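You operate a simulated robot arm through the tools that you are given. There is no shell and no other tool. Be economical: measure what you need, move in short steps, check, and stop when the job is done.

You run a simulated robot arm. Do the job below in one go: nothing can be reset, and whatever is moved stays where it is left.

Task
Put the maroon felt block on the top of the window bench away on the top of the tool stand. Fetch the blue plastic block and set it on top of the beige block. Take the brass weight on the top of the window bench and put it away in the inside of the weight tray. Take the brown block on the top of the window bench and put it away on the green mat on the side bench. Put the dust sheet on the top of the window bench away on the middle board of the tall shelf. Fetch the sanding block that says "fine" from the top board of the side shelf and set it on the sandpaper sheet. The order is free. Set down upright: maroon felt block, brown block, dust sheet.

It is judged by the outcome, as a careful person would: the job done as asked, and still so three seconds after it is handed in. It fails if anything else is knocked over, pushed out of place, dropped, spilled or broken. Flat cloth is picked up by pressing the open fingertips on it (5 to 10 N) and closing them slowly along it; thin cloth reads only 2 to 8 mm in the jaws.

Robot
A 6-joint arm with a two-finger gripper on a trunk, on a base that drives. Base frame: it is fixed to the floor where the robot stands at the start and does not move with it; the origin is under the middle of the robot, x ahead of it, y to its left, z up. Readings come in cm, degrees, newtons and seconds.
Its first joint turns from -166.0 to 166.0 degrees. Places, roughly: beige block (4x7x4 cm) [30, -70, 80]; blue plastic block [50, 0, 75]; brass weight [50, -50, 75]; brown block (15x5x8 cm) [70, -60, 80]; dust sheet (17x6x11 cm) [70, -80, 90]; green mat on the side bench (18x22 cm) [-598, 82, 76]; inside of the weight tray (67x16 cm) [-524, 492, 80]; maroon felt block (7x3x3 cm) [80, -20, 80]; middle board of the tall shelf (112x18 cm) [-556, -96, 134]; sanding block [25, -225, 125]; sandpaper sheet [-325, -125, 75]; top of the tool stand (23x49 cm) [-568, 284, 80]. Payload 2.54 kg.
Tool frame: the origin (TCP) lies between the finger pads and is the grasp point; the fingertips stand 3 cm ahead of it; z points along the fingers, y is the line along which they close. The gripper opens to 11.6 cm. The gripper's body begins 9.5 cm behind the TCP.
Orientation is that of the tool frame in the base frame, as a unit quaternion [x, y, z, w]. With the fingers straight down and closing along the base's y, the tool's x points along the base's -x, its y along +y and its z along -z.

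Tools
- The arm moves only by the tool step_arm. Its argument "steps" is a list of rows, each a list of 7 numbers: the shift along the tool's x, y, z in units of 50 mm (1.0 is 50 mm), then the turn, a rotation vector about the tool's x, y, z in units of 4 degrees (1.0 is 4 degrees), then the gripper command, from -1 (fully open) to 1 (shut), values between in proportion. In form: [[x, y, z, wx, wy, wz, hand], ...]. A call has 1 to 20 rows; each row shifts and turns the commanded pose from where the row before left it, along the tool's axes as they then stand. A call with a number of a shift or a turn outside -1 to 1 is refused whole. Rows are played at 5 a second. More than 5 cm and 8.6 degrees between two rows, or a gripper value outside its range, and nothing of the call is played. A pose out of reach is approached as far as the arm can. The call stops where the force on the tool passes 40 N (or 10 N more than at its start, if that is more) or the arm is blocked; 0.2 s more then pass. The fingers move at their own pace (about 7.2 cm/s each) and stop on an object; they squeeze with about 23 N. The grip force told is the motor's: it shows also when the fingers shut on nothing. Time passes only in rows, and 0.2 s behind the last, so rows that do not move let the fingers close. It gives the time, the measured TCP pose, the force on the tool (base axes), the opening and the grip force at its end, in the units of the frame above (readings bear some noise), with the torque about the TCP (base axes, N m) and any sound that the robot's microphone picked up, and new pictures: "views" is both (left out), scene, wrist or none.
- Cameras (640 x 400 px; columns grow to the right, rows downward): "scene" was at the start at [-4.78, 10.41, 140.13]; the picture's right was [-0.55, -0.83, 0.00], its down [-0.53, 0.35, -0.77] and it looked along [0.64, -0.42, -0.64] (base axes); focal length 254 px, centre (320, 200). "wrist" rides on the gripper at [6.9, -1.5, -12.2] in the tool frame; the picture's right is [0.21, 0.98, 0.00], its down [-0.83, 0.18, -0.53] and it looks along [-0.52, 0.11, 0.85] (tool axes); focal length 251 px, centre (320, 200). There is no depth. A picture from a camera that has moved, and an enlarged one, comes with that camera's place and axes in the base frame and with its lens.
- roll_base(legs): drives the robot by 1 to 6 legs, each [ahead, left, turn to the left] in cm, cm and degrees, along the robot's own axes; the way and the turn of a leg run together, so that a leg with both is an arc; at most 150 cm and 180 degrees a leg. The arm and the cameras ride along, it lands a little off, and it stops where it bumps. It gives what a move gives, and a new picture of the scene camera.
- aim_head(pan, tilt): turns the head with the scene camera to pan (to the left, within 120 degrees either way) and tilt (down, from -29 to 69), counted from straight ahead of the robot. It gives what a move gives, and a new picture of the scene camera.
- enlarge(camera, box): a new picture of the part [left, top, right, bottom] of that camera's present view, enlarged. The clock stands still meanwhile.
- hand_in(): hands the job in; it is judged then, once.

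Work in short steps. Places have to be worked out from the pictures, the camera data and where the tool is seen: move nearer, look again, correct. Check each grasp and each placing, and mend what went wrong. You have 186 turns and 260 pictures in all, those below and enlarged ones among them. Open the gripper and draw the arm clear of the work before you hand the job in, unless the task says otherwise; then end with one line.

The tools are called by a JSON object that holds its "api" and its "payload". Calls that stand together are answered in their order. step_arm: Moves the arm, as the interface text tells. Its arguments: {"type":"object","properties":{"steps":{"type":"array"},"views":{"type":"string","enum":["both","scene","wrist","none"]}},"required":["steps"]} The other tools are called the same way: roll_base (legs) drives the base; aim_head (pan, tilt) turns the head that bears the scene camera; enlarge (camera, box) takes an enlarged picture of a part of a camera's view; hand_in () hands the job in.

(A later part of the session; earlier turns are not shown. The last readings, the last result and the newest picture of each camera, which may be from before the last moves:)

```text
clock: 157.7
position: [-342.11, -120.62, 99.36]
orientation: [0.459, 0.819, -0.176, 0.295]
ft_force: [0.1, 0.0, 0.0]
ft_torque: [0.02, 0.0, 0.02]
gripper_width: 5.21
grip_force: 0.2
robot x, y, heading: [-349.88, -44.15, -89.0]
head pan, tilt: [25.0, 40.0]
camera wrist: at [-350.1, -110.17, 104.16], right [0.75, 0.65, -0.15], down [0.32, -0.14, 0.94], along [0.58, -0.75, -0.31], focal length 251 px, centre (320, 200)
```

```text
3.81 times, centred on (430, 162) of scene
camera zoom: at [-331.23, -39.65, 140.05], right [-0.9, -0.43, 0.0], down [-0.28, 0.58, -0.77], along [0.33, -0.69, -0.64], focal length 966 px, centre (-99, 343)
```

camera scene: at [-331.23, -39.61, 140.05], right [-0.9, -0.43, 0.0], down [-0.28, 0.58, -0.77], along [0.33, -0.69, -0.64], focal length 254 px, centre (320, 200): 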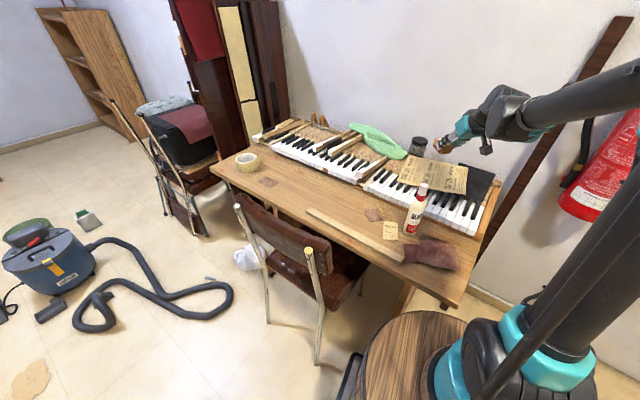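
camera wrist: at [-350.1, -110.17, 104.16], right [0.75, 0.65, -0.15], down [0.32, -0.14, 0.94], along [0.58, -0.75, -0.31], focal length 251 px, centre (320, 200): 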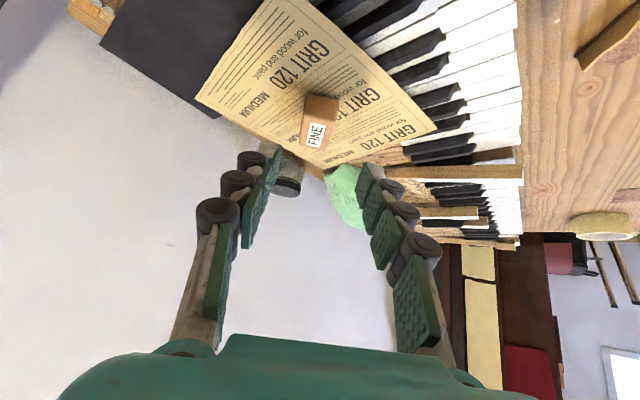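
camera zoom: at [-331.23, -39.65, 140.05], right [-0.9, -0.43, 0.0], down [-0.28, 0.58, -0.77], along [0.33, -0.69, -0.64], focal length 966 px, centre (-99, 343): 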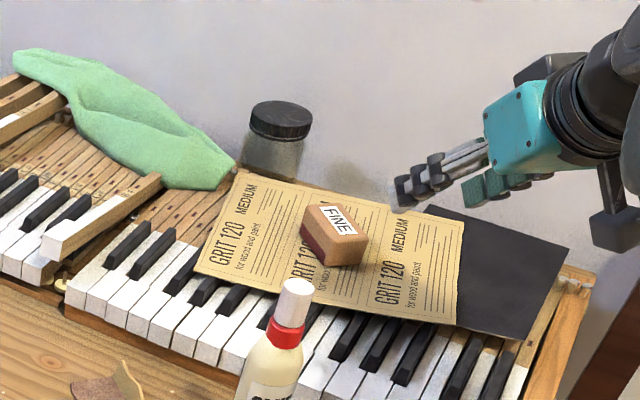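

FINE rests on the sandpaper sheet. I raise and retract the arm and level the tool, then drive back to the window bench.

{"api": "step_arm", "payload": {"steps": [[-0.58, -0.014, -0.69, 0, 0, 0, 0], [-0.58, -0.014, -0.69, 0, 0, 0, 0], [-0.58, -0.014, -0.69, 0, 0, 0, 0], [-0.58, -0.014, -0.69, 0, 0, 0, 0], [-0.58, -0.014, -0.69, 0, 0, 0, 0], [-0.58, -0.014, -0.69, 0, 0, 0, 0], [0.58, 0.465, -0.5, 0, 0, 0, 0], [0.58, 0.465, -0.5, 0, 0, 0, 0], [0.58, 0.465, -0.5, 0, 0, 0, 0], [0.58, 0.465, -0.5, 0, 0, 0, 0], [0, 0, 0, 0, 1, 0, 0], [0, 0, 0, 0, 1, 0, 0], [0, 0, 0, 0, 1, 0, 0], [0, 0, 0, 0, 1, 0, 0], [0, 0, 0, 0, 1, 0, 0], [0, 0, 0, 0, 1, 0, 0], [0, 0, 0, 0, 1, 0, 0], [0, 0, 0, 0, 1, 0, 0], [0, 0, 0, 0, 1, 0, 0], [0, 0, 0, 0, 1, 0, 0]], "views": "none"}}

{"api": "roll_base", "payload": {"legs": [[-30, 0, 0], [-78, 48, 0], [0, 0, 90], [110, 20, 0], [150, 0, 0]]}}

```text
clock: 161.9
position: [-341.98, -102.83, 126.51]
orientation: [0.491, 0.871, -0.008, -0.004]
ft_force: [-0.3, 0.0, 0.4]
ft_torque: [-0.03, 0.0, 0.02]
gripper_width: 5.83
grip_force: 0.0
robot x, y, heading: [-349.96, -44.32, -89.2]
head pan, tilt: [25.0, 40.0]
```

```text
clock: 184.6
position: [17.33, 94.22, 126.36]
orientation: [-0.273, 0.962, -0.008, 0.003]
ft_force: [-0.3, -0.2, -0.1]
ft_torque: [0.01, 0.0, 0.01]
gripper_width: 5.81
grip_force: 0.0
robot x, y, heading: [-41.05, 85.86, 1.1]
head pan, tilt: [25.0, 40.0]
camera scene: at [-45.64, 104.28, 140.05], right [0.44, -0.9, 0.0], down [-0.58, -0.28, -0.77], along [0.69, 0.34, -0.64], focal length 254 px, centre (320, 200)
```

scene: 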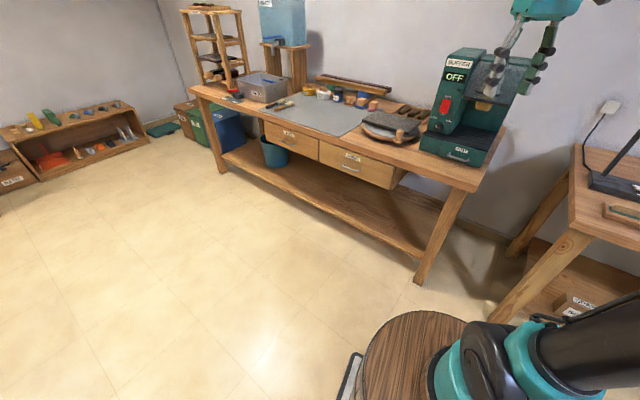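

Back near the bench. I strafe right to stand opposite the maroon felt block at about (75,-14).

{"api": "roll_base", "payload": {"legs": [[0, -104, -1], [34, 0, 0]]}}

{"api": "aim_head", "payload": {"pan": -12, "tilt": 35}}

```text
clock: 191.8
position: [53.15, -10.22, 126.47]
orientation: [-0.266, 0.964, -0.009, 0.004]
ft_force: [-0.4, -0.1, -1.1]
ft_torque: [-0.01, -0.03, -0.03]
gripper_width: 5.81
grip_force: 0.0
robot x, y, heading: [-5.32, -17.5, 0.1]
head pan, tilt: [25.0, 40.0]
camera scene: at [-9.79, 1.03, 140.05], right [0.43, -0.9, 0.0], down [-0.58, -0.27, -0.77], along [0.69, 0.33, -0.64], focal length 254 px, centre (320, 200)
```

scene: 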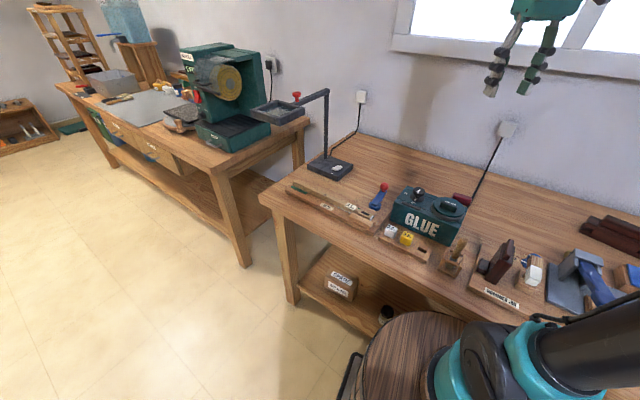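

```text
clock: 192.8
position: [53.15, -10.29, 126.38]
orientation: [-0.266, 0.964, -0.009, 0.003]
ft_force: [-0.3, 0.0, -0.2]
ft_torque: [0.02, -0.01, -0.02]
gripper_width: 5.8
grip_force: 0.1
robot x, y, heading: [-5.66, -17.87, 0.0]
head pan, tilt: [-12.0, 35.0]
camera scene: at [-8.86, -4.38, 140.81], right [-0.2, -0.98, 0.0], down [-0.56, 0.12, -0.82], along [0.8, -0.17, -0.57], focal length 254 px, centre (320, 200)
```

scene: 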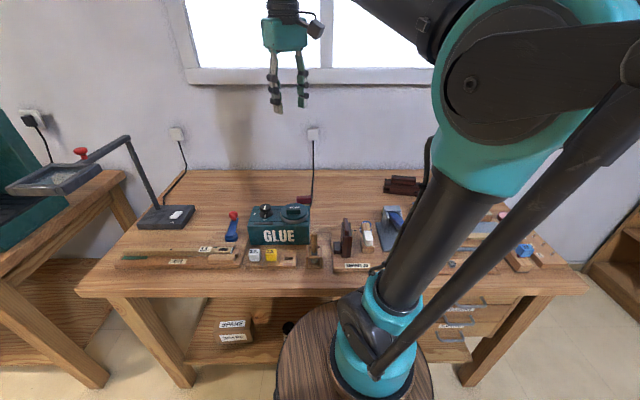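

{"api": "step_arm", "payload": {"steps": [[0, 0, 0, 0, 0, 1, 0], [0, 0, 0, 0, 0, 1, 0], [0, 0, 0, 0, 0, 1, 0], [0, 0, 0, 0, 0, 1, 0], [0, 0, 0, 0, 0, 1, 0], [0, 0, 0, 0, 0, 1, 0], [0, 0, 0, 0, 0, 1, 0], [0, 0, 0, 0, 0, 0.7, 0]], "views": "wrist"}}

{"api": "enlarge", "payload": {"camera": "scene", "box": [240, 170, 340, 250]}}

```text
clock: 194.6
position: [53.17, -10.21, 126.49]
orientation: [0.0, 1.0, -0.007, 0.005]
ft_force: [0.0, 0.3, 0.0]
ft_torque: [-0.01, 0.01, 0.0]
gripper_width: 5.82
grip_force: 0.1
robot x, y, heading: [-5.36, -17.65, 0.2]
head pan, tilt: [-12.0, 35.0]
camera wrist: at [46.1, -11.54, 138.51], right [-0.21, 0.98, -0.02], down [0.82, 0.19, 0.54], along [0.53, 0.1, -0.84], focal length 251 px, centre (320, 200)
```

wrist: 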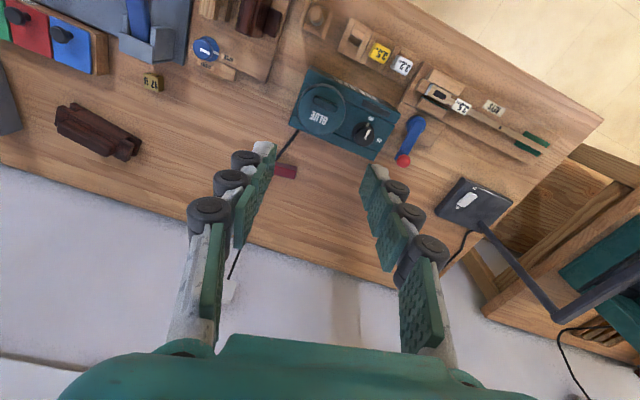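

```text
5.00 times, centred on (290, 210) of scene
camera zoom: at [-8.86, -4.39, 140.81], right [-0.2, -0.98, 0.0], down [-0.56, 0.12, -0.82], along [0.8, -0.17, -0.57], focal length 1267 px, centre (470, 150)
```

zoom: 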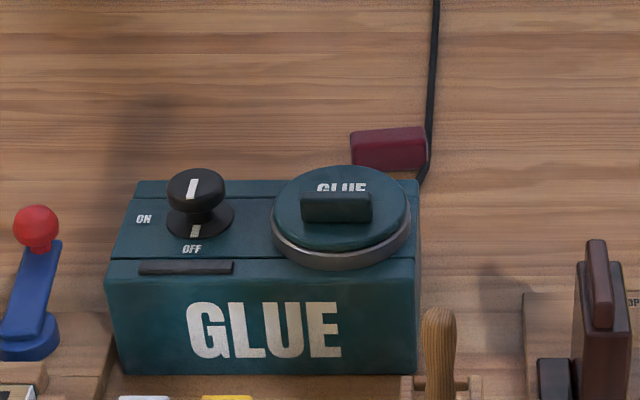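

The maroon block lies at (75.7,-15), long side along y, with 10 cm free before it. I move over it and turn the fingers to close along x.

{"api": "step_arm", "payload": {"steps": [[-0.56, -0.12, 0.5, 0, 0, 0, -0.2], [-0.56, -0.12, 0.5, 0, 0, 0, -0.2], [-0.56, -0.12, 0.5, 0, 0, 0, -0.2], [-0.56, -0.12, 0.5, 0, 0, 0, -0.2], [-0.56, -0.12, 0.5, 0, 0, 0, -0.2], [-0.56, -0.12, 0.5, 0, 0, 0, -0.2], [-0.56, -0.12, 0.5, 0, 0, 0, -0.2], [-0.56, -0.12, 0.5, 0, 0, 0, -0.2], [0, 0, 0, 0, 0, 1, -0.2], [0, 0, 0, 0, 0, 1, -0.2], [0, 0, 0, 0, 0, 1, -0.2], [0, 0, 0, 0, 0, 1, -0.2], [0, 0, 0, 0, 0, 1, -0.2], [0, 0, 0, 0, 0, 1, -0.2], [0, 0, 0, 0, 0, 1, -0.2], [0, 0, 0, 0, 0, 1, -0.2], [0, 0, 0, 0, 0, 1, -0.2], [0, 0, 0, 0, 0, 1, -0.2], [0, 0, 0, 0, 0, 1, -0.2]], "views": "none"}}

{"api": "step_arm", "payload": {"steps": [[0, 0, 0.2, 0, 0, 1, -0.2], [0, 0, 0.2, 0, 0, 1, -0.2], [0, 0, 0.2, 0, 0, 1, -0.2], [0, 0, 0.2, 0, 0, 1, -0.2], [0, 0, 0.2, 0, 0, 1, -0.2], [0, 0, 0, 0, 0, 1, -0.2], [0, 0, 0, 0, 0, 1, -0.2], [0, 0, 0, 0, 0, 1, -0.2], [0, 0, 0, 0, 0, 1, -0.2], [0, 0, 0, 0, 0, 1, -0.2], [0, 0, 0, 0, 0, 1, -0.2], [0, 0, 0, 0, 0, 0.5, -0.2]], "views": "wrist"}}

```text
clock: 198.6
position: [75.86, -15.35, 106.74]
orientation: [0.376, 0.927, -0.005, 0.008]
ft_force: [0.1, 0.6, -0.4]
ft_torque: [0.01, -0.02, -0.01]
gripper_width: 6.93
grip_force: 0.0
robot x, y, heading: [-5.48, -17.34, 0.0]
head pan, tilt: [-12.0, 35.0]
```

```text
clock: 201.2
position: [75.85, -15.31, 101.77]
orientation: [0.708, 0.706, -0.001, 0.008]
ft_force: [-0.6, -0.2, 0.0]
ft_torque: [0.0, -0.02, 0.03]
gripper_width: 6.96
grip_force: 0.0
robot x, y, heading: [-5.67, -17.89, 0.2]
head pan, tilt: [-12.0, 35.0]
camera wrist: at [74.16, -8.33, 113.74], right [0.98, 0.21, 0.01], down [0.17, -0.82, 0.55], along [0.12, -0.53, -0.84], focal length 251 px, centre (320, 200)
```

wrist: 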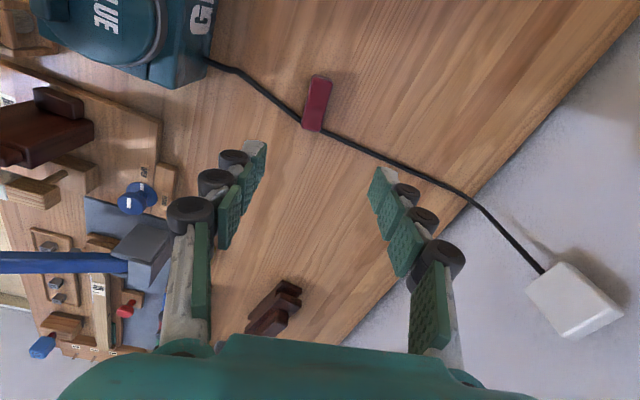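

Block confirmed at (75.4,-15.1). I descend around it and close.

{"api": "step_arm", "payload": {"steps": [[0.09, -0.1, 0.9, 0, 0, 0, -0.2], [0, 0, 0.9, 0, 0, 0, -0.2], [0, 0, 0.9, 0, 0, 0, -0.2], [0, 0, 0.6, 0, 0, 0, -0.2], [0, 0, 0.42, 0, 0, 0, -0.2], [0, 0, 0, 0, 0, 0, -0.2]], "views": "wrist"}}

```text
clock: 202.6
position: [75.4, -15.12, 83.14]
orientation: [0.708, 0.706, -0.001, 0.008]
ft_force: [-1.4, 0.5, 0.1]
ft_torque: [-0.01, -0.02, -0.02]
gripper_width: 6.94
grip_force: 0.0
robot x, y, heading: [-5.3, -17.29, 0.3]
head pan, tilt: [-12.0, 35.0]
camera wrist: at [73.79, -8.1, 95.13], right [0.98, 0.21, 0.01], down [0.17, -0.82, 0.55], along [0.12, -0.53, -0.84], focal length 251 px, centre (320, 200)
```

wrist: 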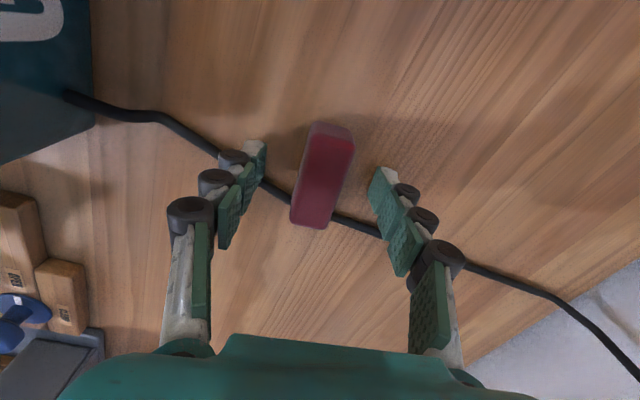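

{"api": "step_arm", "payload": {"steps": [[0.08, 0, 0.06, 0, 0, 0, 0.2], [0, 0, 0, 0, 0, 0, 0.6], [0, 0, 0, 0, 0, 0, 1], [0, 0, 0, 0, 0, 0, 1], [0, 0, 0, 0, 0, 0, 1]], "views": "none"}}

{"api": "step_arm", "payload": {"steps": [[0, 0, -0.3, 0, 0, 0, 1], [0, 0, -0.8, 0, 0, 0, 1], [0, 0, -0.9, 0, 0, 0, 1], [0, 0, -0.9, 0, 0, 0, 1]], "views": "wrist"}}

```text
clock: 203.8
position: [75.24, -14.78, 82.98]
orientation: [0.708, 0.707, -0.001, 0.009]
ft_force: [-16.3, 0.7, 30.1]
ft_torque: [0.2, 0.8, 0.11]
gripper_width: 2.47
grip_force: 22.9
robot x, y, heading: [-5.3, -18.2, 0.5]
head pan, tilt: [-12.0, 35.0]
```

```text
clock: 204.8
position: [75.25, -14.7, 97.32]
orientation: [0.708, 0.706, -0.001, 0.009]
ft_force: [0.1, 0.5, 0.1]
ft_torque: [0.01, 0.0, 0.04]
gripper_width: 2.46
grip_force: 22.5
robot x, y, heading: [-5.69, -17.46, 0.2]
head pan, tilt: [-12.0, 35.0]
camera wrist: at [73.67, -7.52, 109.33], right [0.98, 0.21, 0.01], down [0.17, -0.82, 0.55], along [0.12, -0.53, -0.84], focal length 251 px, centre (320, 200)
```

wrist: 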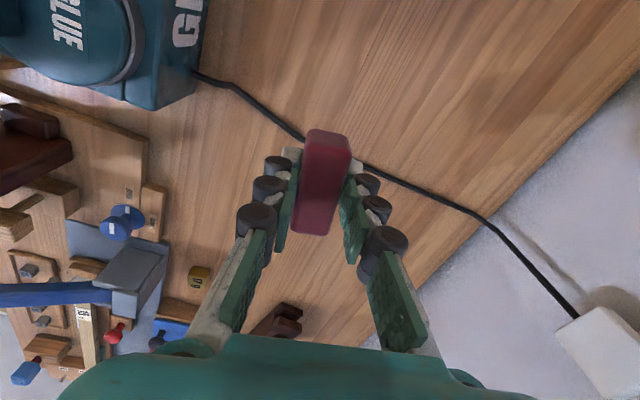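

The maroon block is held. I retract and raise the arm, then drive to the far side of the room (past the south of the blue cart).

{"api": "step_arm", "payload": {"steps": [[0, 0, -0.9, 0, 0, 0, 1], [0.1, -0.55, -0.65, 0, 0, 0, 1], [0.1, -0.55, -0.65, 0, 0, 0, 1], [0.1, -0.55, -0.65, 0, 0, 0, 1], [0.1, -0.55, -0.65, 0, 0, 0, 1], [0.1, -0.55, -0.65, 0, 0, 0, 1], [0.1, -0.55, -0.65, 0, 0, 0, 1], [0.1, -0.55, -0.65, 0, 0, 0, 1], [0.1, -0.55, -0.65, 0, 0, 0, 1]], "views": "none"}}

{"api": "roll_base", "payload": {"legs": [[-55, 0, 0], [0, 104, 0], [0, 0, 180], [150, 0, 0], [60, 0, 0], [90, 80, 0]]}}

{"api": "aim_head", "payload": {"pan": -20, "tilt": 30}}

```text
clock: 206.8
position: [52.99, -10.04, 127.54]
orientation: [0.708, 0.706, -0.001, 0.009]
ft_force: [1.2, 0.1, 0.6]
ft_torque: [-0.03, 0.06, -0.01]
gripper_width: 2.46
grip_force: 23.3
robot x, y, heading: [-5.8, -17.44, 0.5]
head pan, tilt: [-12.0, 35.0]
```

```text
clock: 238.2
position: [-417.24, -17.14, 127.42]
orientation: [0.725, -0.689, -0.008, -0.001]
ft_force: [-0.9, -0.2, -0.5]
ft_torque: [0.0, 0.02, 0.02]
gripper_width: 2.45
grip_force: 22.6
robot x, y, heading: [-359.05, -6.47, -176.6]
head pan, tilt: [-12.0, 35.0]
camera scene: at [-354.86, -19.39, 140.81], right [0.15, 0.99, 0.0], down [0.57, -0.09, -0.82], along [-0.81, 0.12, -0.57], focal length 254 px, centre (320, 200)
```

scene: 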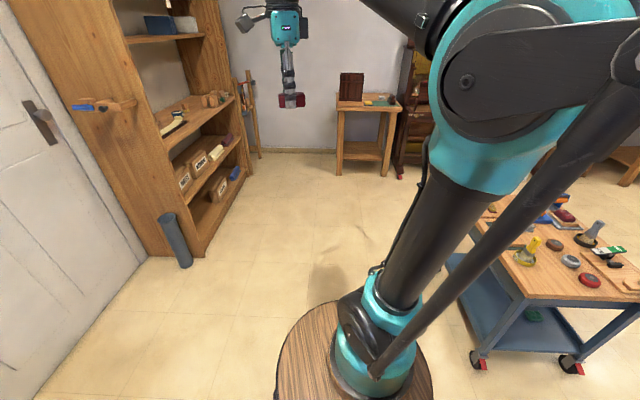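

```text
clock: 238.9
position: [-417.13, -17.13, 127.5]
orientation: [0.725, -0.688, -0.009, 0.0]
ft_force: [-0.4, -0.7, 0.0]
ft_torque: [0.03, 0.05, 0.02]
gripper_width: 2.45
grip_force: 23.3
robot x, y, heading: [-359.1, -6.37, -176.8]
head pan, tilt: [-20.0, 30.0]
camera scene: at [-354.81, -18.13, 141.58], right [0.29, 0.96, 0.0], down [0.48, -0.14, -0.87], along [-0.83, 0.25, -0.5], focal length 254 px, centre (320, 200)
```

scene: 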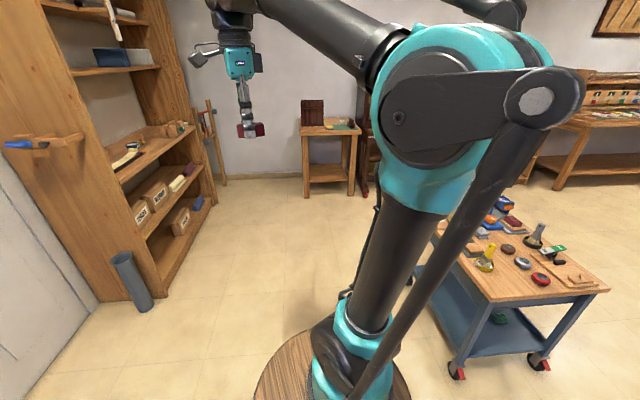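

Shelf, side bench and cart seen; the way is clear. I go on west, turn north and drive up between the cart and the pianos towards the tool stand.

{"api": "roll_base", "payload": {"legs": [[143, 0, -3.2], [0, 0, -90], [150, 0, 0], [130, -15, 0]]}}

{"api": "aim_head", "payload": {"pan": 60, "tilt": 25}}

```text
clock: 263.0
position: [-497.17, 325.84, 127.42]
orientation: [-0.002, 1.0, 0.005, 0.007]
ft_force: [-0.7, -0.3, -1.0]
ft_torque: [0.05, -0.02, 0.01]
gripper_width: 2.46
grip_force: 23.4
robot x, y, heading: [-489.75, 267.42, 90.8]
head pan, tilt: [-20.0, 30.0]
camera scene: at [-501.27, 263.85, 141.59], right [0.94, -0.33, 0.0], down [-0.17, -0.47, -0.87], along [0.29, 0.82, -0.5], focal length 254 px, centre (320, 200)
```

scene: 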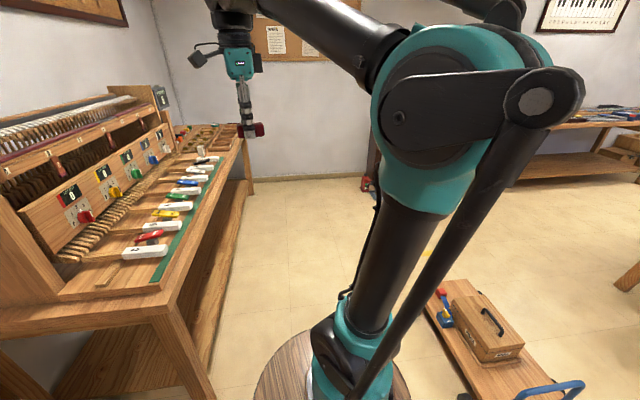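

```text
clock: 264.5
position: [-497.26, 325.85, 127.42]
orientation: [-0.001, 1.0, 0.006, 0.007]
ft_force: [0.1, -0.3, -0.2]
ft_torque: [-0.03, 0.0, -0.03]
gripper_width: 2.47
grip_force: 22.6
robot x, y, heading: [-489.53, 266.92, 90.6]
head pan, tilt: [60.0, 25.0]
camera scene: at [-512.3, 259.85, 142.38], right [0.49, 0.87, 0.0], down [0.37, -0.21, -0.91], along [-0.79, 0.45, -0.42], focal length 254 px, centre (320, 200)
```

scene: 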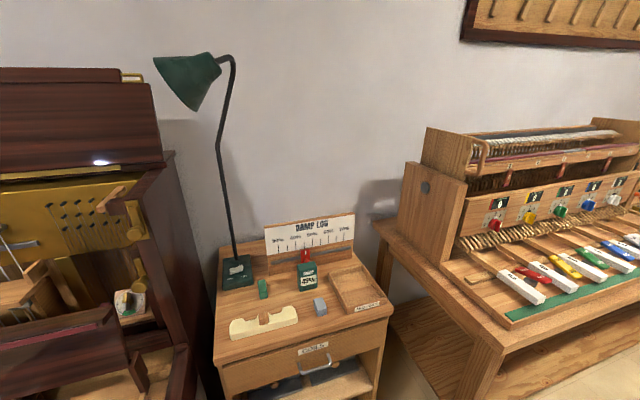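

{"api": "enlarge", "payload": {"camera": "scene", "box": [200, 200, 400, 370]}}

```text
2.35 times, centred on (300, 285) of scene
camera zoom: at [-512.3, 259.85, 142.38], right [0.49, 0.87, 0.0], down [0.37, -0.21, -0.91], along [-0.79, 0.45, -0.42], focal length 596 px, centre (367, 0)
```

zoom: 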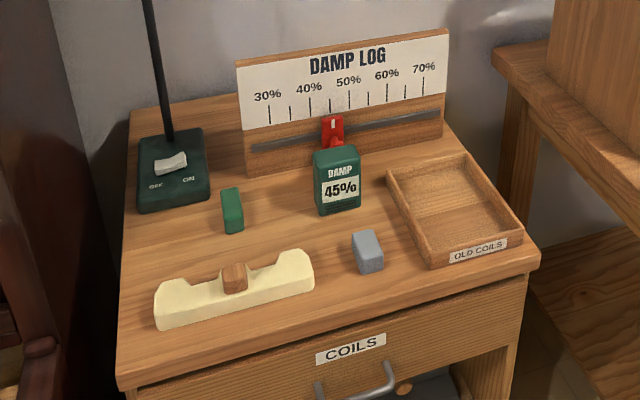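

The tool stand has a free patch between lamp base and cream holder, around (-575.5,265). I turn to face it and look again.

{"api": "roll_base", "payload": {"legs": [[0, 0, 89.4], [8, 0, 0]]}}

{"api": "aim_head", "payload": {"pan": 10, "tilt": 30}}

```text
clock: 269.4
position: [-556.02, 258.93, 127.4]
orientation: [0.711, -0.703, -0.009, -0.002]
ft_force: [-0.3, -0.1, -0.6]
ft_torque: [0.01, -0.02, 0.01]
gripper_width: 2.46
grip_force: 23.2
robot x, y, heading: [-497.62, 267.57, -179.1]
head pan, tilt: [60.0, 25.0]
camera scene: at [-489.69, 244.48, 142.38], right [-0.88, 0.48, 0.0], down [0.2, 0.37, -0.91], along [-0.44, -0.79, -0.42], focal length 254 px, centre (320, 200)
```

scene: 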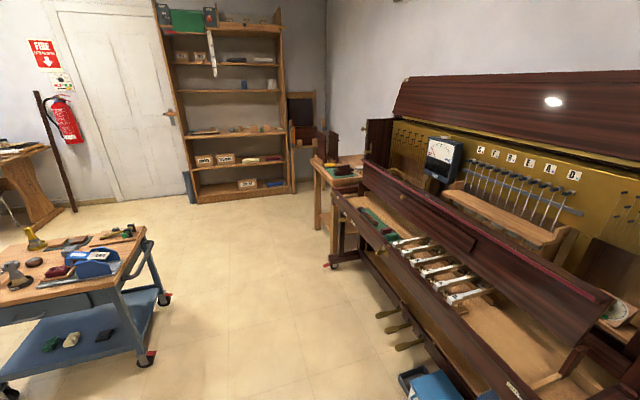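

```text
clock: 270.6
position: [-556.12, 258.85, 127.49]
orientation: [0.711, -0.703, -0.008, -0.001]
ft_force: [-0.4, 0.6, 0.1]
ft_torque: [0.0, -0.01, 0.04]
gripper_width: 2.49
grip_force: 23.1
robot x, y, heading: [-497.54, 267.39, -179.0]
head pan, tilt: [10.0, 30.0]
camera scene: at [-494.11, 250.8, 141.59], right [-0.19, 0.98, 0.0], down [0.49, 0.1, -0.87], along [-0.85, -0.17, -0.5], focal length 254 px, centre (320, 200)
```

scene: 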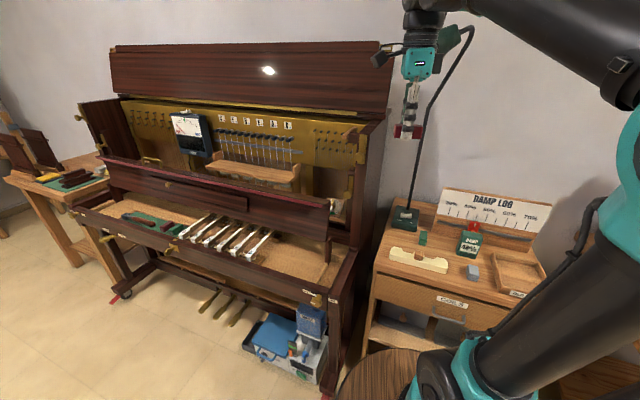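

{"api": "enlarge", "payload": {"camera": "scene", "box": [360, 180, 520, 300]}}

{"api": "enlarge", "payload": {"camera": "scene", "box": [360, 0, 500, 150]}}

```text
3.33 times, centred on (440, 240) of scene
camera zoom: at [-494.11, 250.8, 141.59], right [-0.19, 0.98, 0.0], down [0.49, 0.1, -0.87], along [-0.85, -0.17, -0.5], focal length 845 px, centre (-80, 67)
```

zoom: 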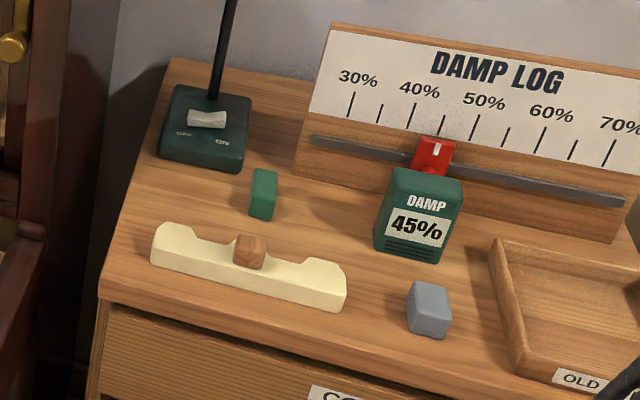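

```text
2.67 times, centred on (430, 75) of scene
camera zoom: at [-494.11, 250.8, 141.59], right [-0.19, 0.98, 0.0], down [0.49, 0.1, -0.87], along [-0.85, -0.17, -0.5], focal length 676 px, centre (27, 533)
```

zoom: 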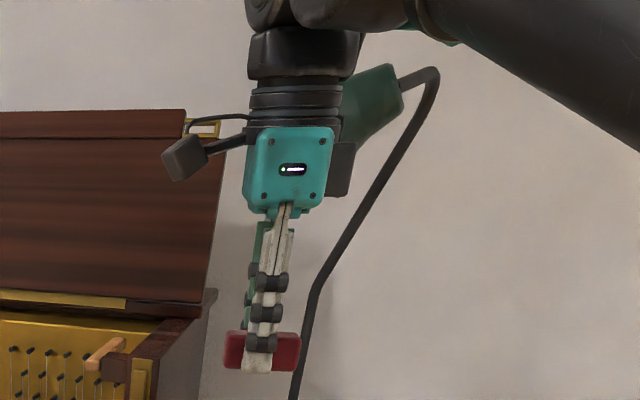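

Top of the stand is at z≈77; target patch (-578,266.5) is free. I move above it at z≈95.

{"api": "step_arm", "payload": {"steps": [[-0.17, 0.487, 0.71, 0, 0, 0, 1], [-0.17, 0.487, 0.71, 0, 0, 0, 1], [-0.17, 0.487, 0.71, 0, 0, 0, 1], [-0.17, 0.487, 0.71, 0, 0, 0, 1], [-0.17, 0.487, 0.71, 0, 0, 0, 1], [-0.17, 0.487, 0.71, 0, 0, 0, 1], [-0.17, 0.487, 0.71, 0, 0, 0, 1], [-0.17, 0.487, 0.71, 0, 0, 0, 1], [-0.17, 0.487, 0.71, 0, 0, 0, 1]], "views": "wrist"}}

{"api": "enlarge", "payload": {"camera": "scene", "box": [360, 140, 520, 280]}}

```text
clock: 272.6
position: [-578.4, 266.78, 95.79]
orientation: [0.712, -0.703, -0.008, -0.001]
ft_force: [0.0, -0.4, -0.7]
ft_torque: [0.01, 0.03, 0.0]
gripper_width: 2.47
grip_force: 23.2
robot x, y, heading: [-498.03, 267.44, -178.9]
head pan, tilt: [10.0, 30.0]
camera wrist: at [-576.61, 259.68, 107.77], right [-0.97, -0.23, 0.01], down [-0.19, 0.82, 0.55], along [-0.13, 0.53, -0.84], focal length 251 px, centre (320, 200)
```

wrist: 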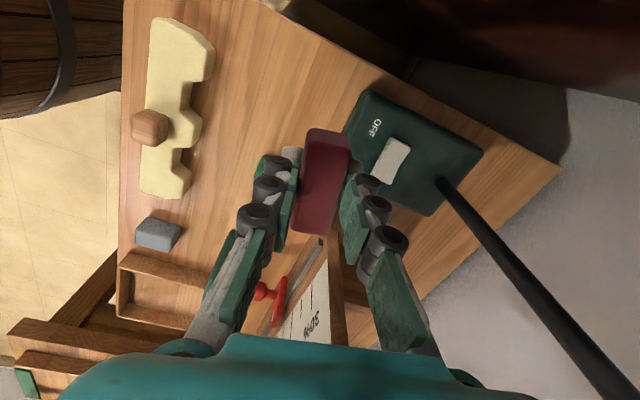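

```text
2.86 times, centred on (440, 210) of scene
camera zoom: at [-494.07, 250.8, 141.58], right [-0.19, 0.98, 0.0], down [0.49, 0.1, -0.87], along [-0.85, -0.17, -0.5], focal length 724 px, centre (-23, 171)
```

zoom: 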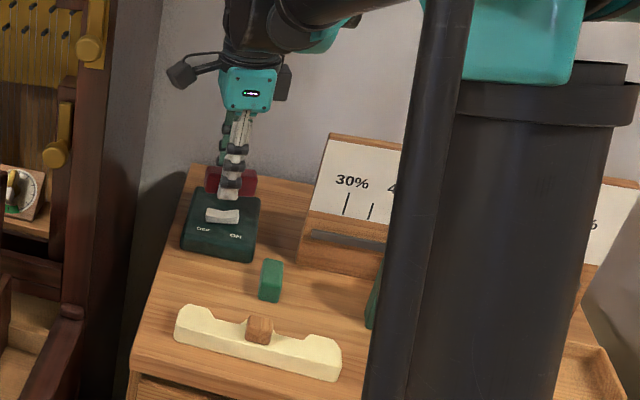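

I shift 3 cm towards me for equal clearance to lamp base and cream holder and descend to just above the top.

{"api": "step_arm", "payload": {"steps": [[0.1, -0.66, 0, 0, 0, 0, 1], [0, 0, 0.9, 0, 0, 0, 1], [0, 0, 0.9, 0, 0, 0, 1], [0, 0, 0.8, 0, 0, 0, 1], [0, 0, 0, 0, 0, 0, 1]], "views": "wrist"}}

{"api": "enlarge", "payload": {"camera": "scene", "box": [390, 180, 490, 260]}}

```text
clock: 273.7
position: [-575.15, 266.3, 82.97]
orientation: [0.712, -0.703, -0.009, -0.001]
ft_force: [5.6, 1.0, 27.2]
ft_torque: [-0.16, -0.61, 0.07]
gripper_width: 2.48
grip_force: 23.3
robot x, y, heading: [-497.62, 267.39, -179.0]
head pan, tilt: [10.0, 30.0]
stopped in row 5: the force on the tool passed its limit at 58 N (the readings are from after the stop); the commanded pose is now the measured one
camera wrist: at [-573.4, 259.39, 94.94], right [-0.97, -0.23, 0.01], down [-0.19, 0.82, 0.55], along [-0.13, 0.53, -0.84], focal length 251 px, centre (320, 200)
```

wrist: 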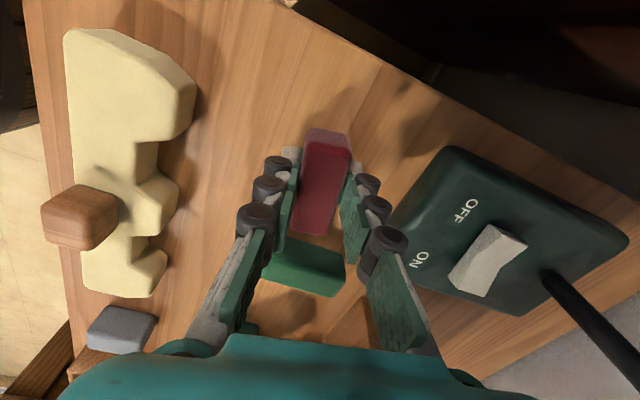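

```text
5.00 times, centred on (440, 220) of scene
camera zoom: at [-494.0, 250.81, 141.58], right [-0.19, 0.98, 0.0], down [0.49, 0.1, -0.87], along [-0.85, -0.17, -0.5], focal length 1267 px, centre (-280, 100)
```

zoom: 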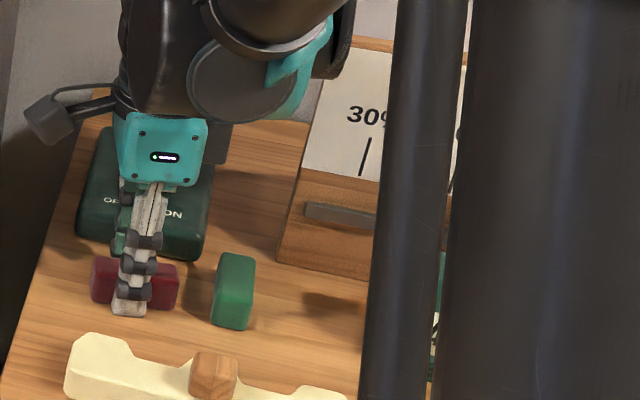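

Contact, clear of everything. I release gently and rise.

{"api": "step_arm", "payload": {"steps": [[0, 0, -0.04, 0, 0, 0, 1], [0, 0, 0, 0, 0, 0, 0.45], [0, 0, 0, 0, 0, 0, 0.3], [0, 0, 0, 0, 0, 0, 0.3], [0, 0, -0.4, 0, 0, 0, 0.3], [0, 0, -0.8, 0, 0, 0, 0.3], [0, -0.3, -0.8, 0, 0, 0, 0.3], [0, -0.5, -0.8, 0, 0, 0, 0.3], [0, -0.5, -0.8, 0, 0, 0, 0.3], [0, -0.5, -0.8, 0, 0, 0, 0.3], [0, -0.5, -0.8, 0, 0, 0, 0.3], [0, -0.5, -0.8, 0, 0, 0, 0.3]], "views": "scene"}}

{"api": "enlarge", "payload": {"camera": "scene", "box": [380, 180, 500, 270]}}

```text
clock: 276.3
position: [-560.89, 266.16, 112.86]
orientation: [0.711, -0.703, -0.008, 0.0]
ft_force: [0.1, 0.2, 0.8]
ft_torque: [0.03, -0.01, 0.02]
gripper_width: 4.05
grip_force: 0.1
robot x, y, heading: [-497.87, 267.0, -178.9]
head pan, tilt: [10.0, 30.0]
camera scene: at [-494.14, 250.8, 141.59], right [-0.19, 0.98, 0.0], down [0.49, 0.1, -0.87], along [-0.85, -0.17, -0.5], focal length 254 px, centre (320, 200)
```

scene: 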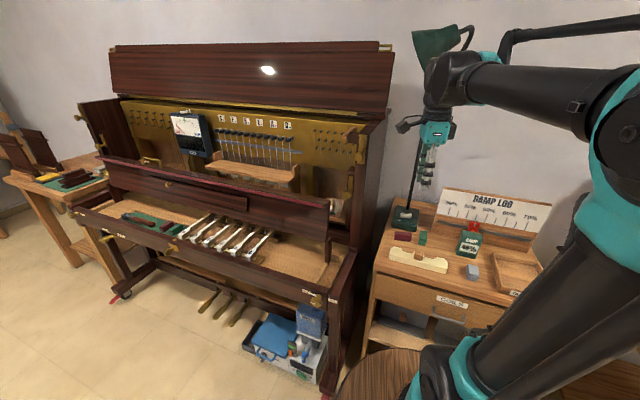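

```text
4.44 times, centred on (440, 225) of scene
camera zoom: at [-494.14, 250.8, 141.59], right [-0.19, 0.98, 0.0], down [0.49, 0.1, -0.87], along [-0.85, -0.17, -0.5], focal length 1126 px, centre (-213, 89)
```

zoom: 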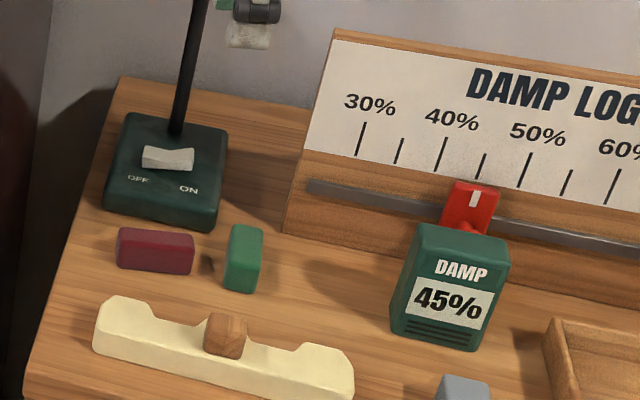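

Maroon block placed. While here I look toward the weight tray and back at the side bench/tall shelf.

{"api": "aim_head", "payload": {"pan": -75, "tilt": 25}}

{"api": "aim_head", "payload": {"pan": 55, "tilt": 20}}

```text
clock: 277.9
position: [-561.06, 266.24, 112.94]
orientation: [0.712, -0.702, -0.009, 0.001]
ft_force: [0.1, -0.8, -0.4]
ft_torque: [0.03, 0.0, 0.0]
gripper_width: 4.05
grip_force: 0.1
robot x, y, heading: [-497.46, 267.3, -179.0]
head pan, tilt: [-75.0, 25.0]
camera scene: at [-487.8, 261.39, 142.38], right [0.96, 0.28, 0.0], down [0.12, -0.41, -0.91], along [-0.25, 0.87, -0.42], focal length 254 px, centre (320, 200)
```

scene: 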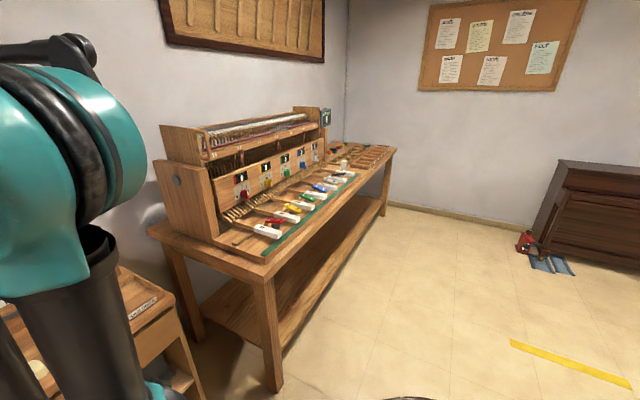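

```text
clock: 280.0
position: [-561.07, 266.18, 112.88]
orientation: [0.711, -0.703, -0.01, -0.001]
ft_force: [-0.2, -0.2, -0.3]
ft_torque: [-0.02, 0.0, -0.01]
gripper_width: 4.04
grip_force: 0.0
robot x, y, heading: [-497.36, 267.35, -179.0]
head pan, tilt: [55.0, 20.0]
camera scene: at [-490.44, 244.82, 143.19], right [-0.83, 0.56, 0.0], down [0.19, 0.28, -0.94], along [-0.52, -0.78, -0.34], focal length 254 px, centre (320, 200)
```

scene: 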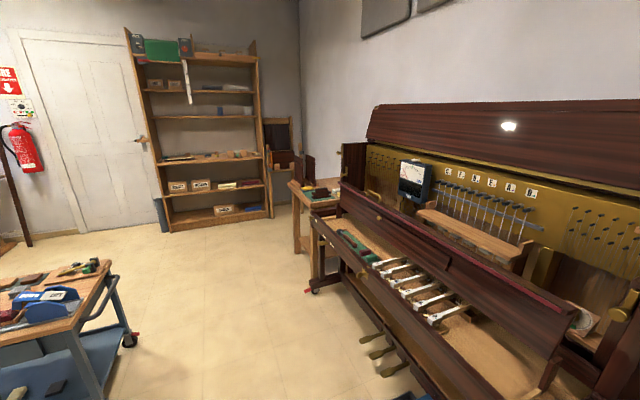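

{"api": "enlarge", "payload": {"camera": "scene", "box": [120, 30, 280, 230]}}

```text
2.00 times, centred on (200, 130) of scene
camera zoom: at [-490.44, 244.82, 143.19], right [-0.83, 0.56, 0.0], down [0.19, 0.28, -0.94], along [-0.52, -0.78, -0.34], focal length 507 px, centre (560, 340)
```

zoom: 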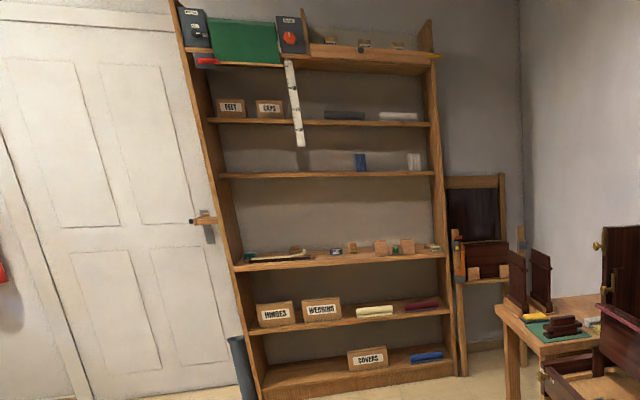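

The middle board (z≈134) of the tall shelf and the green mat are seen. I raise the arm and drive back for the brass weight.

{"api": "step_arm", "payload": {"steps": [[0, -0.4, -0.7, 0, 0, 0, 0.3], [0, -0.4, -0.7, 0, 0, 0, 0.3], [0, -0.4, -0.7, 0, 0, 0, 0.3], [0, -0.4, -0.7, 0, 0, 0, 0.3]], "views": "none"}}

{"api": "roll_base", "payload": {"legs": [[-12, 0, 0], [0, 0, 89], [100, -20, 0], [150, 0, 0], [15, 0, 0], [0, 0, 90]]}}

```text
clock: 281.0
position: [-552.6, 266.19, 126.83]
orientation: [0.712, -0.702, -0.009, 0.0]
ft_force: [-0.2, 0.7, -0.5]
ft_torque: [0.0, 0.0, -0.01]
gripper_width: 4.06
grip_force: 0.0
robot x, y, heading: [-497.56, 266.81, -178.9]
head pan, tilt: [55.0, 20.0]
```

```text
clock: 302.7
position: [-449.36, 1.43, 126.75]
orientation: [0.712, 0.702, -0.001, 0.01]
ft_force: [0.1, -0.4, -0.5]
ft_torque: [0.03, 0.0, -0.01]
gripper_width: 4.05
grip_force: 0.1
robot x, y, heading: [-504.56, 2.05, -0.4]
head pan, tilt: [55.0, 20.0]
camera scene: at [-510.87, 24.62, 143.19], right [0.82, -0.58, 0.0], down [-0.2, -0.28, -0.94], along [0.54, 0.77, -0.34], focal length 254 px, centre (320, 200)
```

scene: 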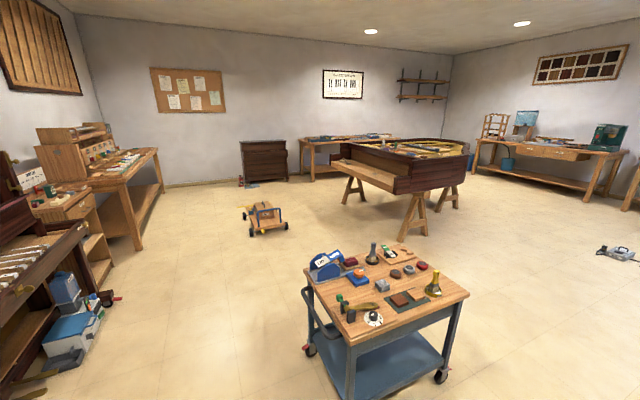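

{"api": "roll_base", "payload": {"legs": [[140, 0, 0.4], [90, 82, 0], [150, 0, 0], [96, 0, 0], [0, -130, 0], [14, 0, 0]]}}

{"api": "aim_head", "payload": {"pan": 0, "tilt": 40}}

```text
clock: 334.3
position: [46.97, -35.11, 126.82]
orientation: [0.696, 0.718, 0.0, 0.01]
ft_force: [0.1, 0.9, 0.5]
ft_torque: [-0.01, 0.01, 0.0]
gripper_width: 4.04
grip_force: 0.0
robot x, y, heading: [-7.68, -36.89, 1.8]
head pan, tilt: [55.0, 20.0]
camera scene: at [-15.34, -14.66, 143.19], right [0.84, -0.54, 0.0], down [-0.19, -0.29, -0.94], along [0.51, 0.79, -0.34], focal length 254 px, centre (320, 200)
```

scene: 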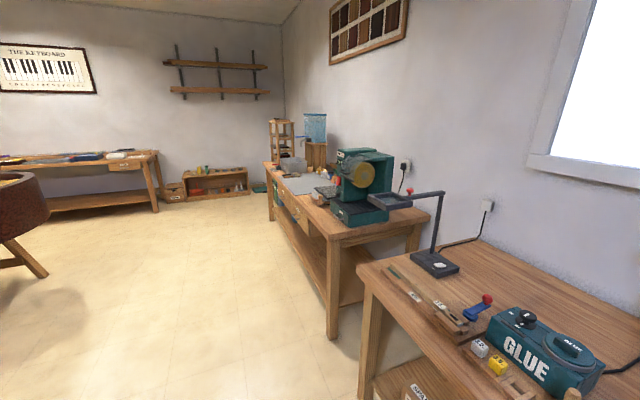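

```text
clock: 335.5
position: [46.98, -35.18, 126.9]
orientation: [0.696, 0.718, -0.001, 0.009]
ft_force: [-0.5, 0.1, -0.4]
ft_torque: [-0.03, -0.04, -0.01]
gripper_width: 4.07
grip_force: 0.0
robot x, y, heading: [-8.13, -37.0, 2.1]
head pan, tilt: [0.0, 40.0]
camera scene: at [-11.91, -22.17, 140.05], right [0.04, -1.0, 0.0], down [-0.64, -0.02, -0.77], along [0.77, 0.03, -0.64], focal length 254 px, centre (320, 200)
```

scene: 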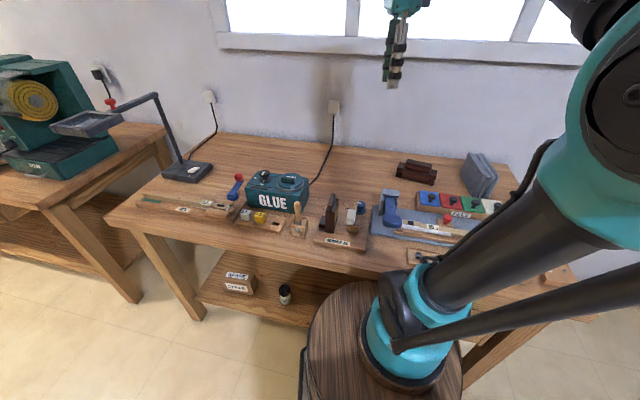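

I bring the wrist over the brass weight and look.

{"api": "step_arm", "payload": {"steps": [[0, 0.65, 0.6, 0, 0, 0, -0.2], [0, 0.65, 0.6, 0, 0, 0, -0.2], [0, 0.65, 0.6, 0, 0, 0, -0.2], [0, 0.65, 0.6, 0, 0, 0, -0.2]], "views": "wrist"}}

{"api": "enlarge", "payload": {"camera": "wrist", "box": [250, 110, 410, 210]}}

{"api": "enlarge", "payload": {"camera": "scene", "box": [350, 150, 510, 250]}}

```text
clock: 336.5
position: [60.21, -34.92, 114.94]
orientation: [0.697, 0.717, 0.0, 0.01]
ft_force: [-0.8, 0.1, 0.8]
ft_torque: [-0.02, 0.01, -0.01]
gripper_width: 6.95
grip_force: 0.1
robot x, y, heading: [-8.38, -37.23, 2.1]
head pan, tilt: [0.0, 40.0]
camera wrist: at [58.32, -27.91, 126.9], right [0.97, 0.24, 0.01], down [0.2, -0.81, 0.55], along [0.14, -0.53, -0.84], focal length 251 px, centre (320, 200)
```

wrist: 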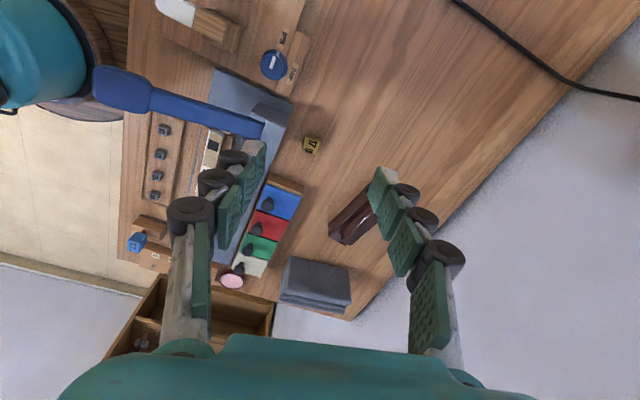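

```text
4.00 times, centred on (330, 160) of wrist
camera zoom: at [58.32, -27.91, 126.9], right [0.97, 0.24, 0.01], down [0.2, -0.81, 0.55], along [0.14, -0.53, -0.84], focal length 1006 px, centre (280, 360)
```

zoom: 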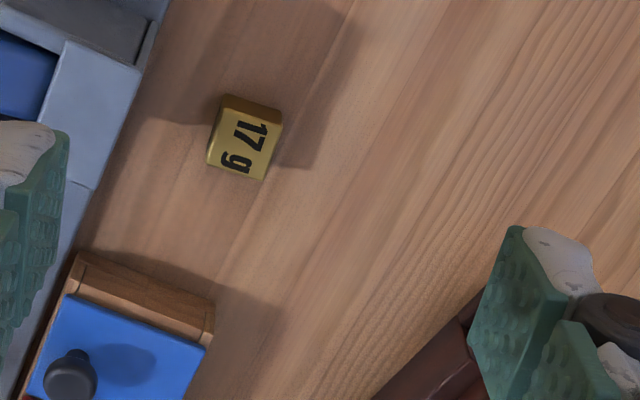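

```text
4.00 times, centred on (430, 200) of scene
camera zoom: at [-11.96, -22.18, 140.05], right [0.04, -1.0, 0.0], down [-0.64, -0.02, -0.77], along [0.77, 0.03, -0.64], focal length 1014 px, centre (-120, 200)
```

zoom: 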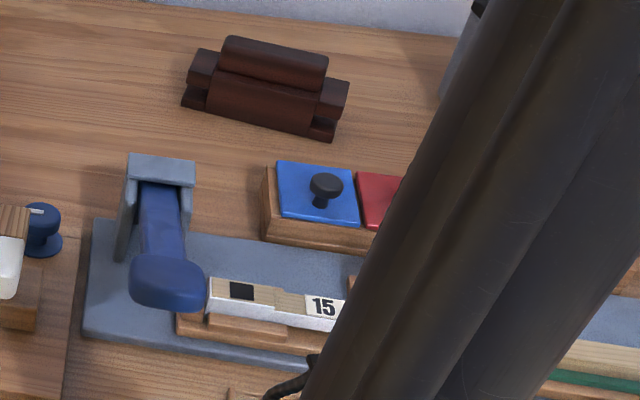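

The "17 g" cube is at (61.3,-45.3), aligned and clear. I move over it and go down to z≈84.5.

{"api": "step_arm", "payload": {"steps": [[-0.67, 0.02, 0, 0, 0, 0, -0.2], [-0.67, 0.02, 0, 0, 0, 0, -0.2], [-0.67, 0.03, 0, 0, 0, 0, -0.2], [0, 0, 0.95, 0, 0, 0, -0.2], [0, 0, 0.95, 0, 0, 0, -0.2], [0, 0, 0.95, 0, 0, 0, -0.2], [0, 0, 0.95, 0, 0, 0, -0.2], [0, 0, 0.95, 0, 0, 0, -0.2], [0, 0, 0.8, 0, 0, 0, -0.2], [0, 0, 0.5, 0, 0, 0, -0.2], [0, 0, 0, 0, 0, 0, -0.2]], "views": "wrist"}}

```text
clock: 338.9
position: [61.42, -45.43, 84.72]
orientation: [0.697, 0.717, -0.001, 0.009]
ft_force: [0.3, 0.0, -0.8]
ft_torque: [0.06, 0.0, 0.0]
gripper_width: 6.95
grip_force: 0.1
robot x, y, heading: [-8.29, -36.91, 2.1]
head pan, tilt: [0.0, 40.0]
camera wrist: at [59.41, -38.36, 96.7], right [0.97, 0.24, 0.01], down [0.2, -0.81, 0.55], along [0.14, -0.53, -0.84], focal length 251 px, centre (320, 200)
```

wrist: 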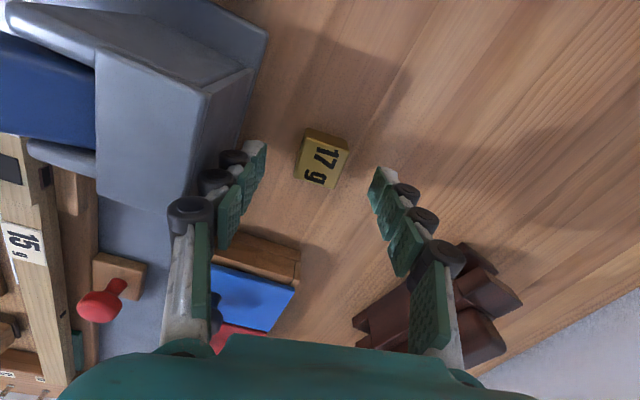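

{"api": "step_arm", "payload": {"steps": [[0.08, 0, 0.3, 0, 0, 0, -0.2], [0, 0, 0, 0, 0, 0, 0.2], [0, 0, 0, 0, 0, 0, 0.6], [0, 0, 0, 0, 0, 0, 1], [0, 0, 0, 0, 0, 0, 1], [0, 0, 0, 0, 0, 0, 1]], "views": "none"}}

{"api": "step_arm", "payload": {"steps": [[0, 0, -0.3, 0, 0, 0, 1], [0, 0, -0.8, 0, 0, 0, 1], [0, 0, -0.9, 0, 0, 0, 1], [0, 0, -0.9, 0, 0, 0, 1]], "views": "wrist"}}

```text
clock: 340.3
position: [61.34, -44.96, 83.17]
orientation: [0.697, 0.717, -0.001, 0.01]
ft_force: [-0.1, 0.1, -0.1]
ft_torque: [-0.01, 0.02, 0.03]
gripper_width: 2.87
grip_force: 23.6
robot x, y, heading: [-7.6, -37.27, 1.8]
head pan, tilt: [0.0, 40.0]
```

```text
clock: 341.3
position: [60.92, -44.86, 97.66]
orientation: [0.697, 0.717, -0.001, 0.009]
ft_force: [0.1, -0.7, -0.8]
ft_torque: [-0.02, 0.02, 0.04]
gripper_width: 2.84
grip_force: 23.3
robot x, y, heading: [-8.02, -37.17, 2.1]
head pan, tilt: [0.0, 40.0]
camera wrist: at [59.13, -37.74, 109.69], right [0.97, 0.24, 0.01], down [0.2, -0.81, 0.55], along [0.14, -0.53, -0.84], focal length 251 px, centre (320, 200)
```

wrist: 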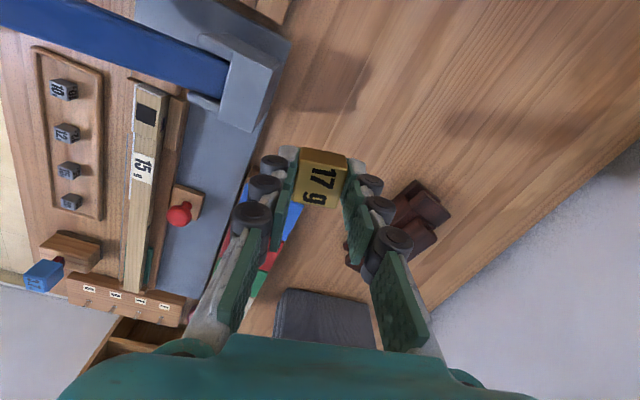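

The weight is held. I retract the arm and begin the drive to the weight tray.

{"api": "step_arm", "payload": {"steps": [[0, -0.4, -0.75, 0, 0, 0, 1], [0, -0.4, -0.75, 0, 0, 0, 1], [0, -0.4, -0.75, 0, 0, 0, 1], [0, -0.4, -0.75, 0, 0, 0, 1], [0, -0.4, -0.75, 0, 0, 0, 1], [0, -0.4, -0.75, 0, 0, 0, 1], [0, -0.4, -0.75, 0, 0, 0, 1], [0, -0.4, -0.75, 0, 0, 0, 1]], "views": "none"}}

{"api": "roll_base", "payload": {"legs": [[-18, 0, -2], [0, 124, 0], [-32, 0, 0], [0, 0, 180], [150, 0, 0], [70, 0, 0]]}}

```text
clock: 343.1
position: [44.5, -44.87, 127.61]
orientation: [0.696, 0.718, -0.001, 0.009]
ft_force: [-0.1, -0.4, 0.1]
ft_torque: [0.0, -0.01, -0.03]
gripper_width: 2.84
grip_force: 23.1
robot x, y, heading: [-7.77, -37.33, 2.0]
head pan, tilt: [0.0, 40.0]
```

```text
clock: 370.0
position: [-329.31, 106.51, 127.61]
orientation: [-0.691, 0.723, 0.009, 0.0]
ft_force: [0.7, -0.1, -0.1]
ft_torque: [-0.01, 0.02, 0.0]
gripper_width: 2.85
grip_force: 23.1
robot x, y, heading: [-277.48, 95.03, 177.8]
head pan, tilt: [0.0, 40.0]
camera scene: at [-274.55, 79.89, 140.05], right [0.04, 1.0, 0.0], down [0.64, -0.03, -0.77], along [-0.77, 0.03, -0.64], focal length 254 px, centre (320, 200)
```

scene: 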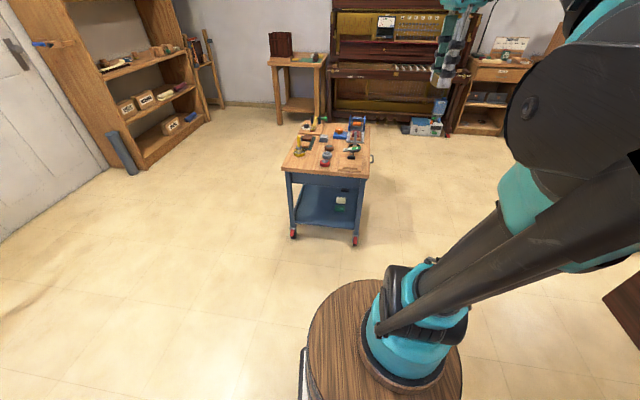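

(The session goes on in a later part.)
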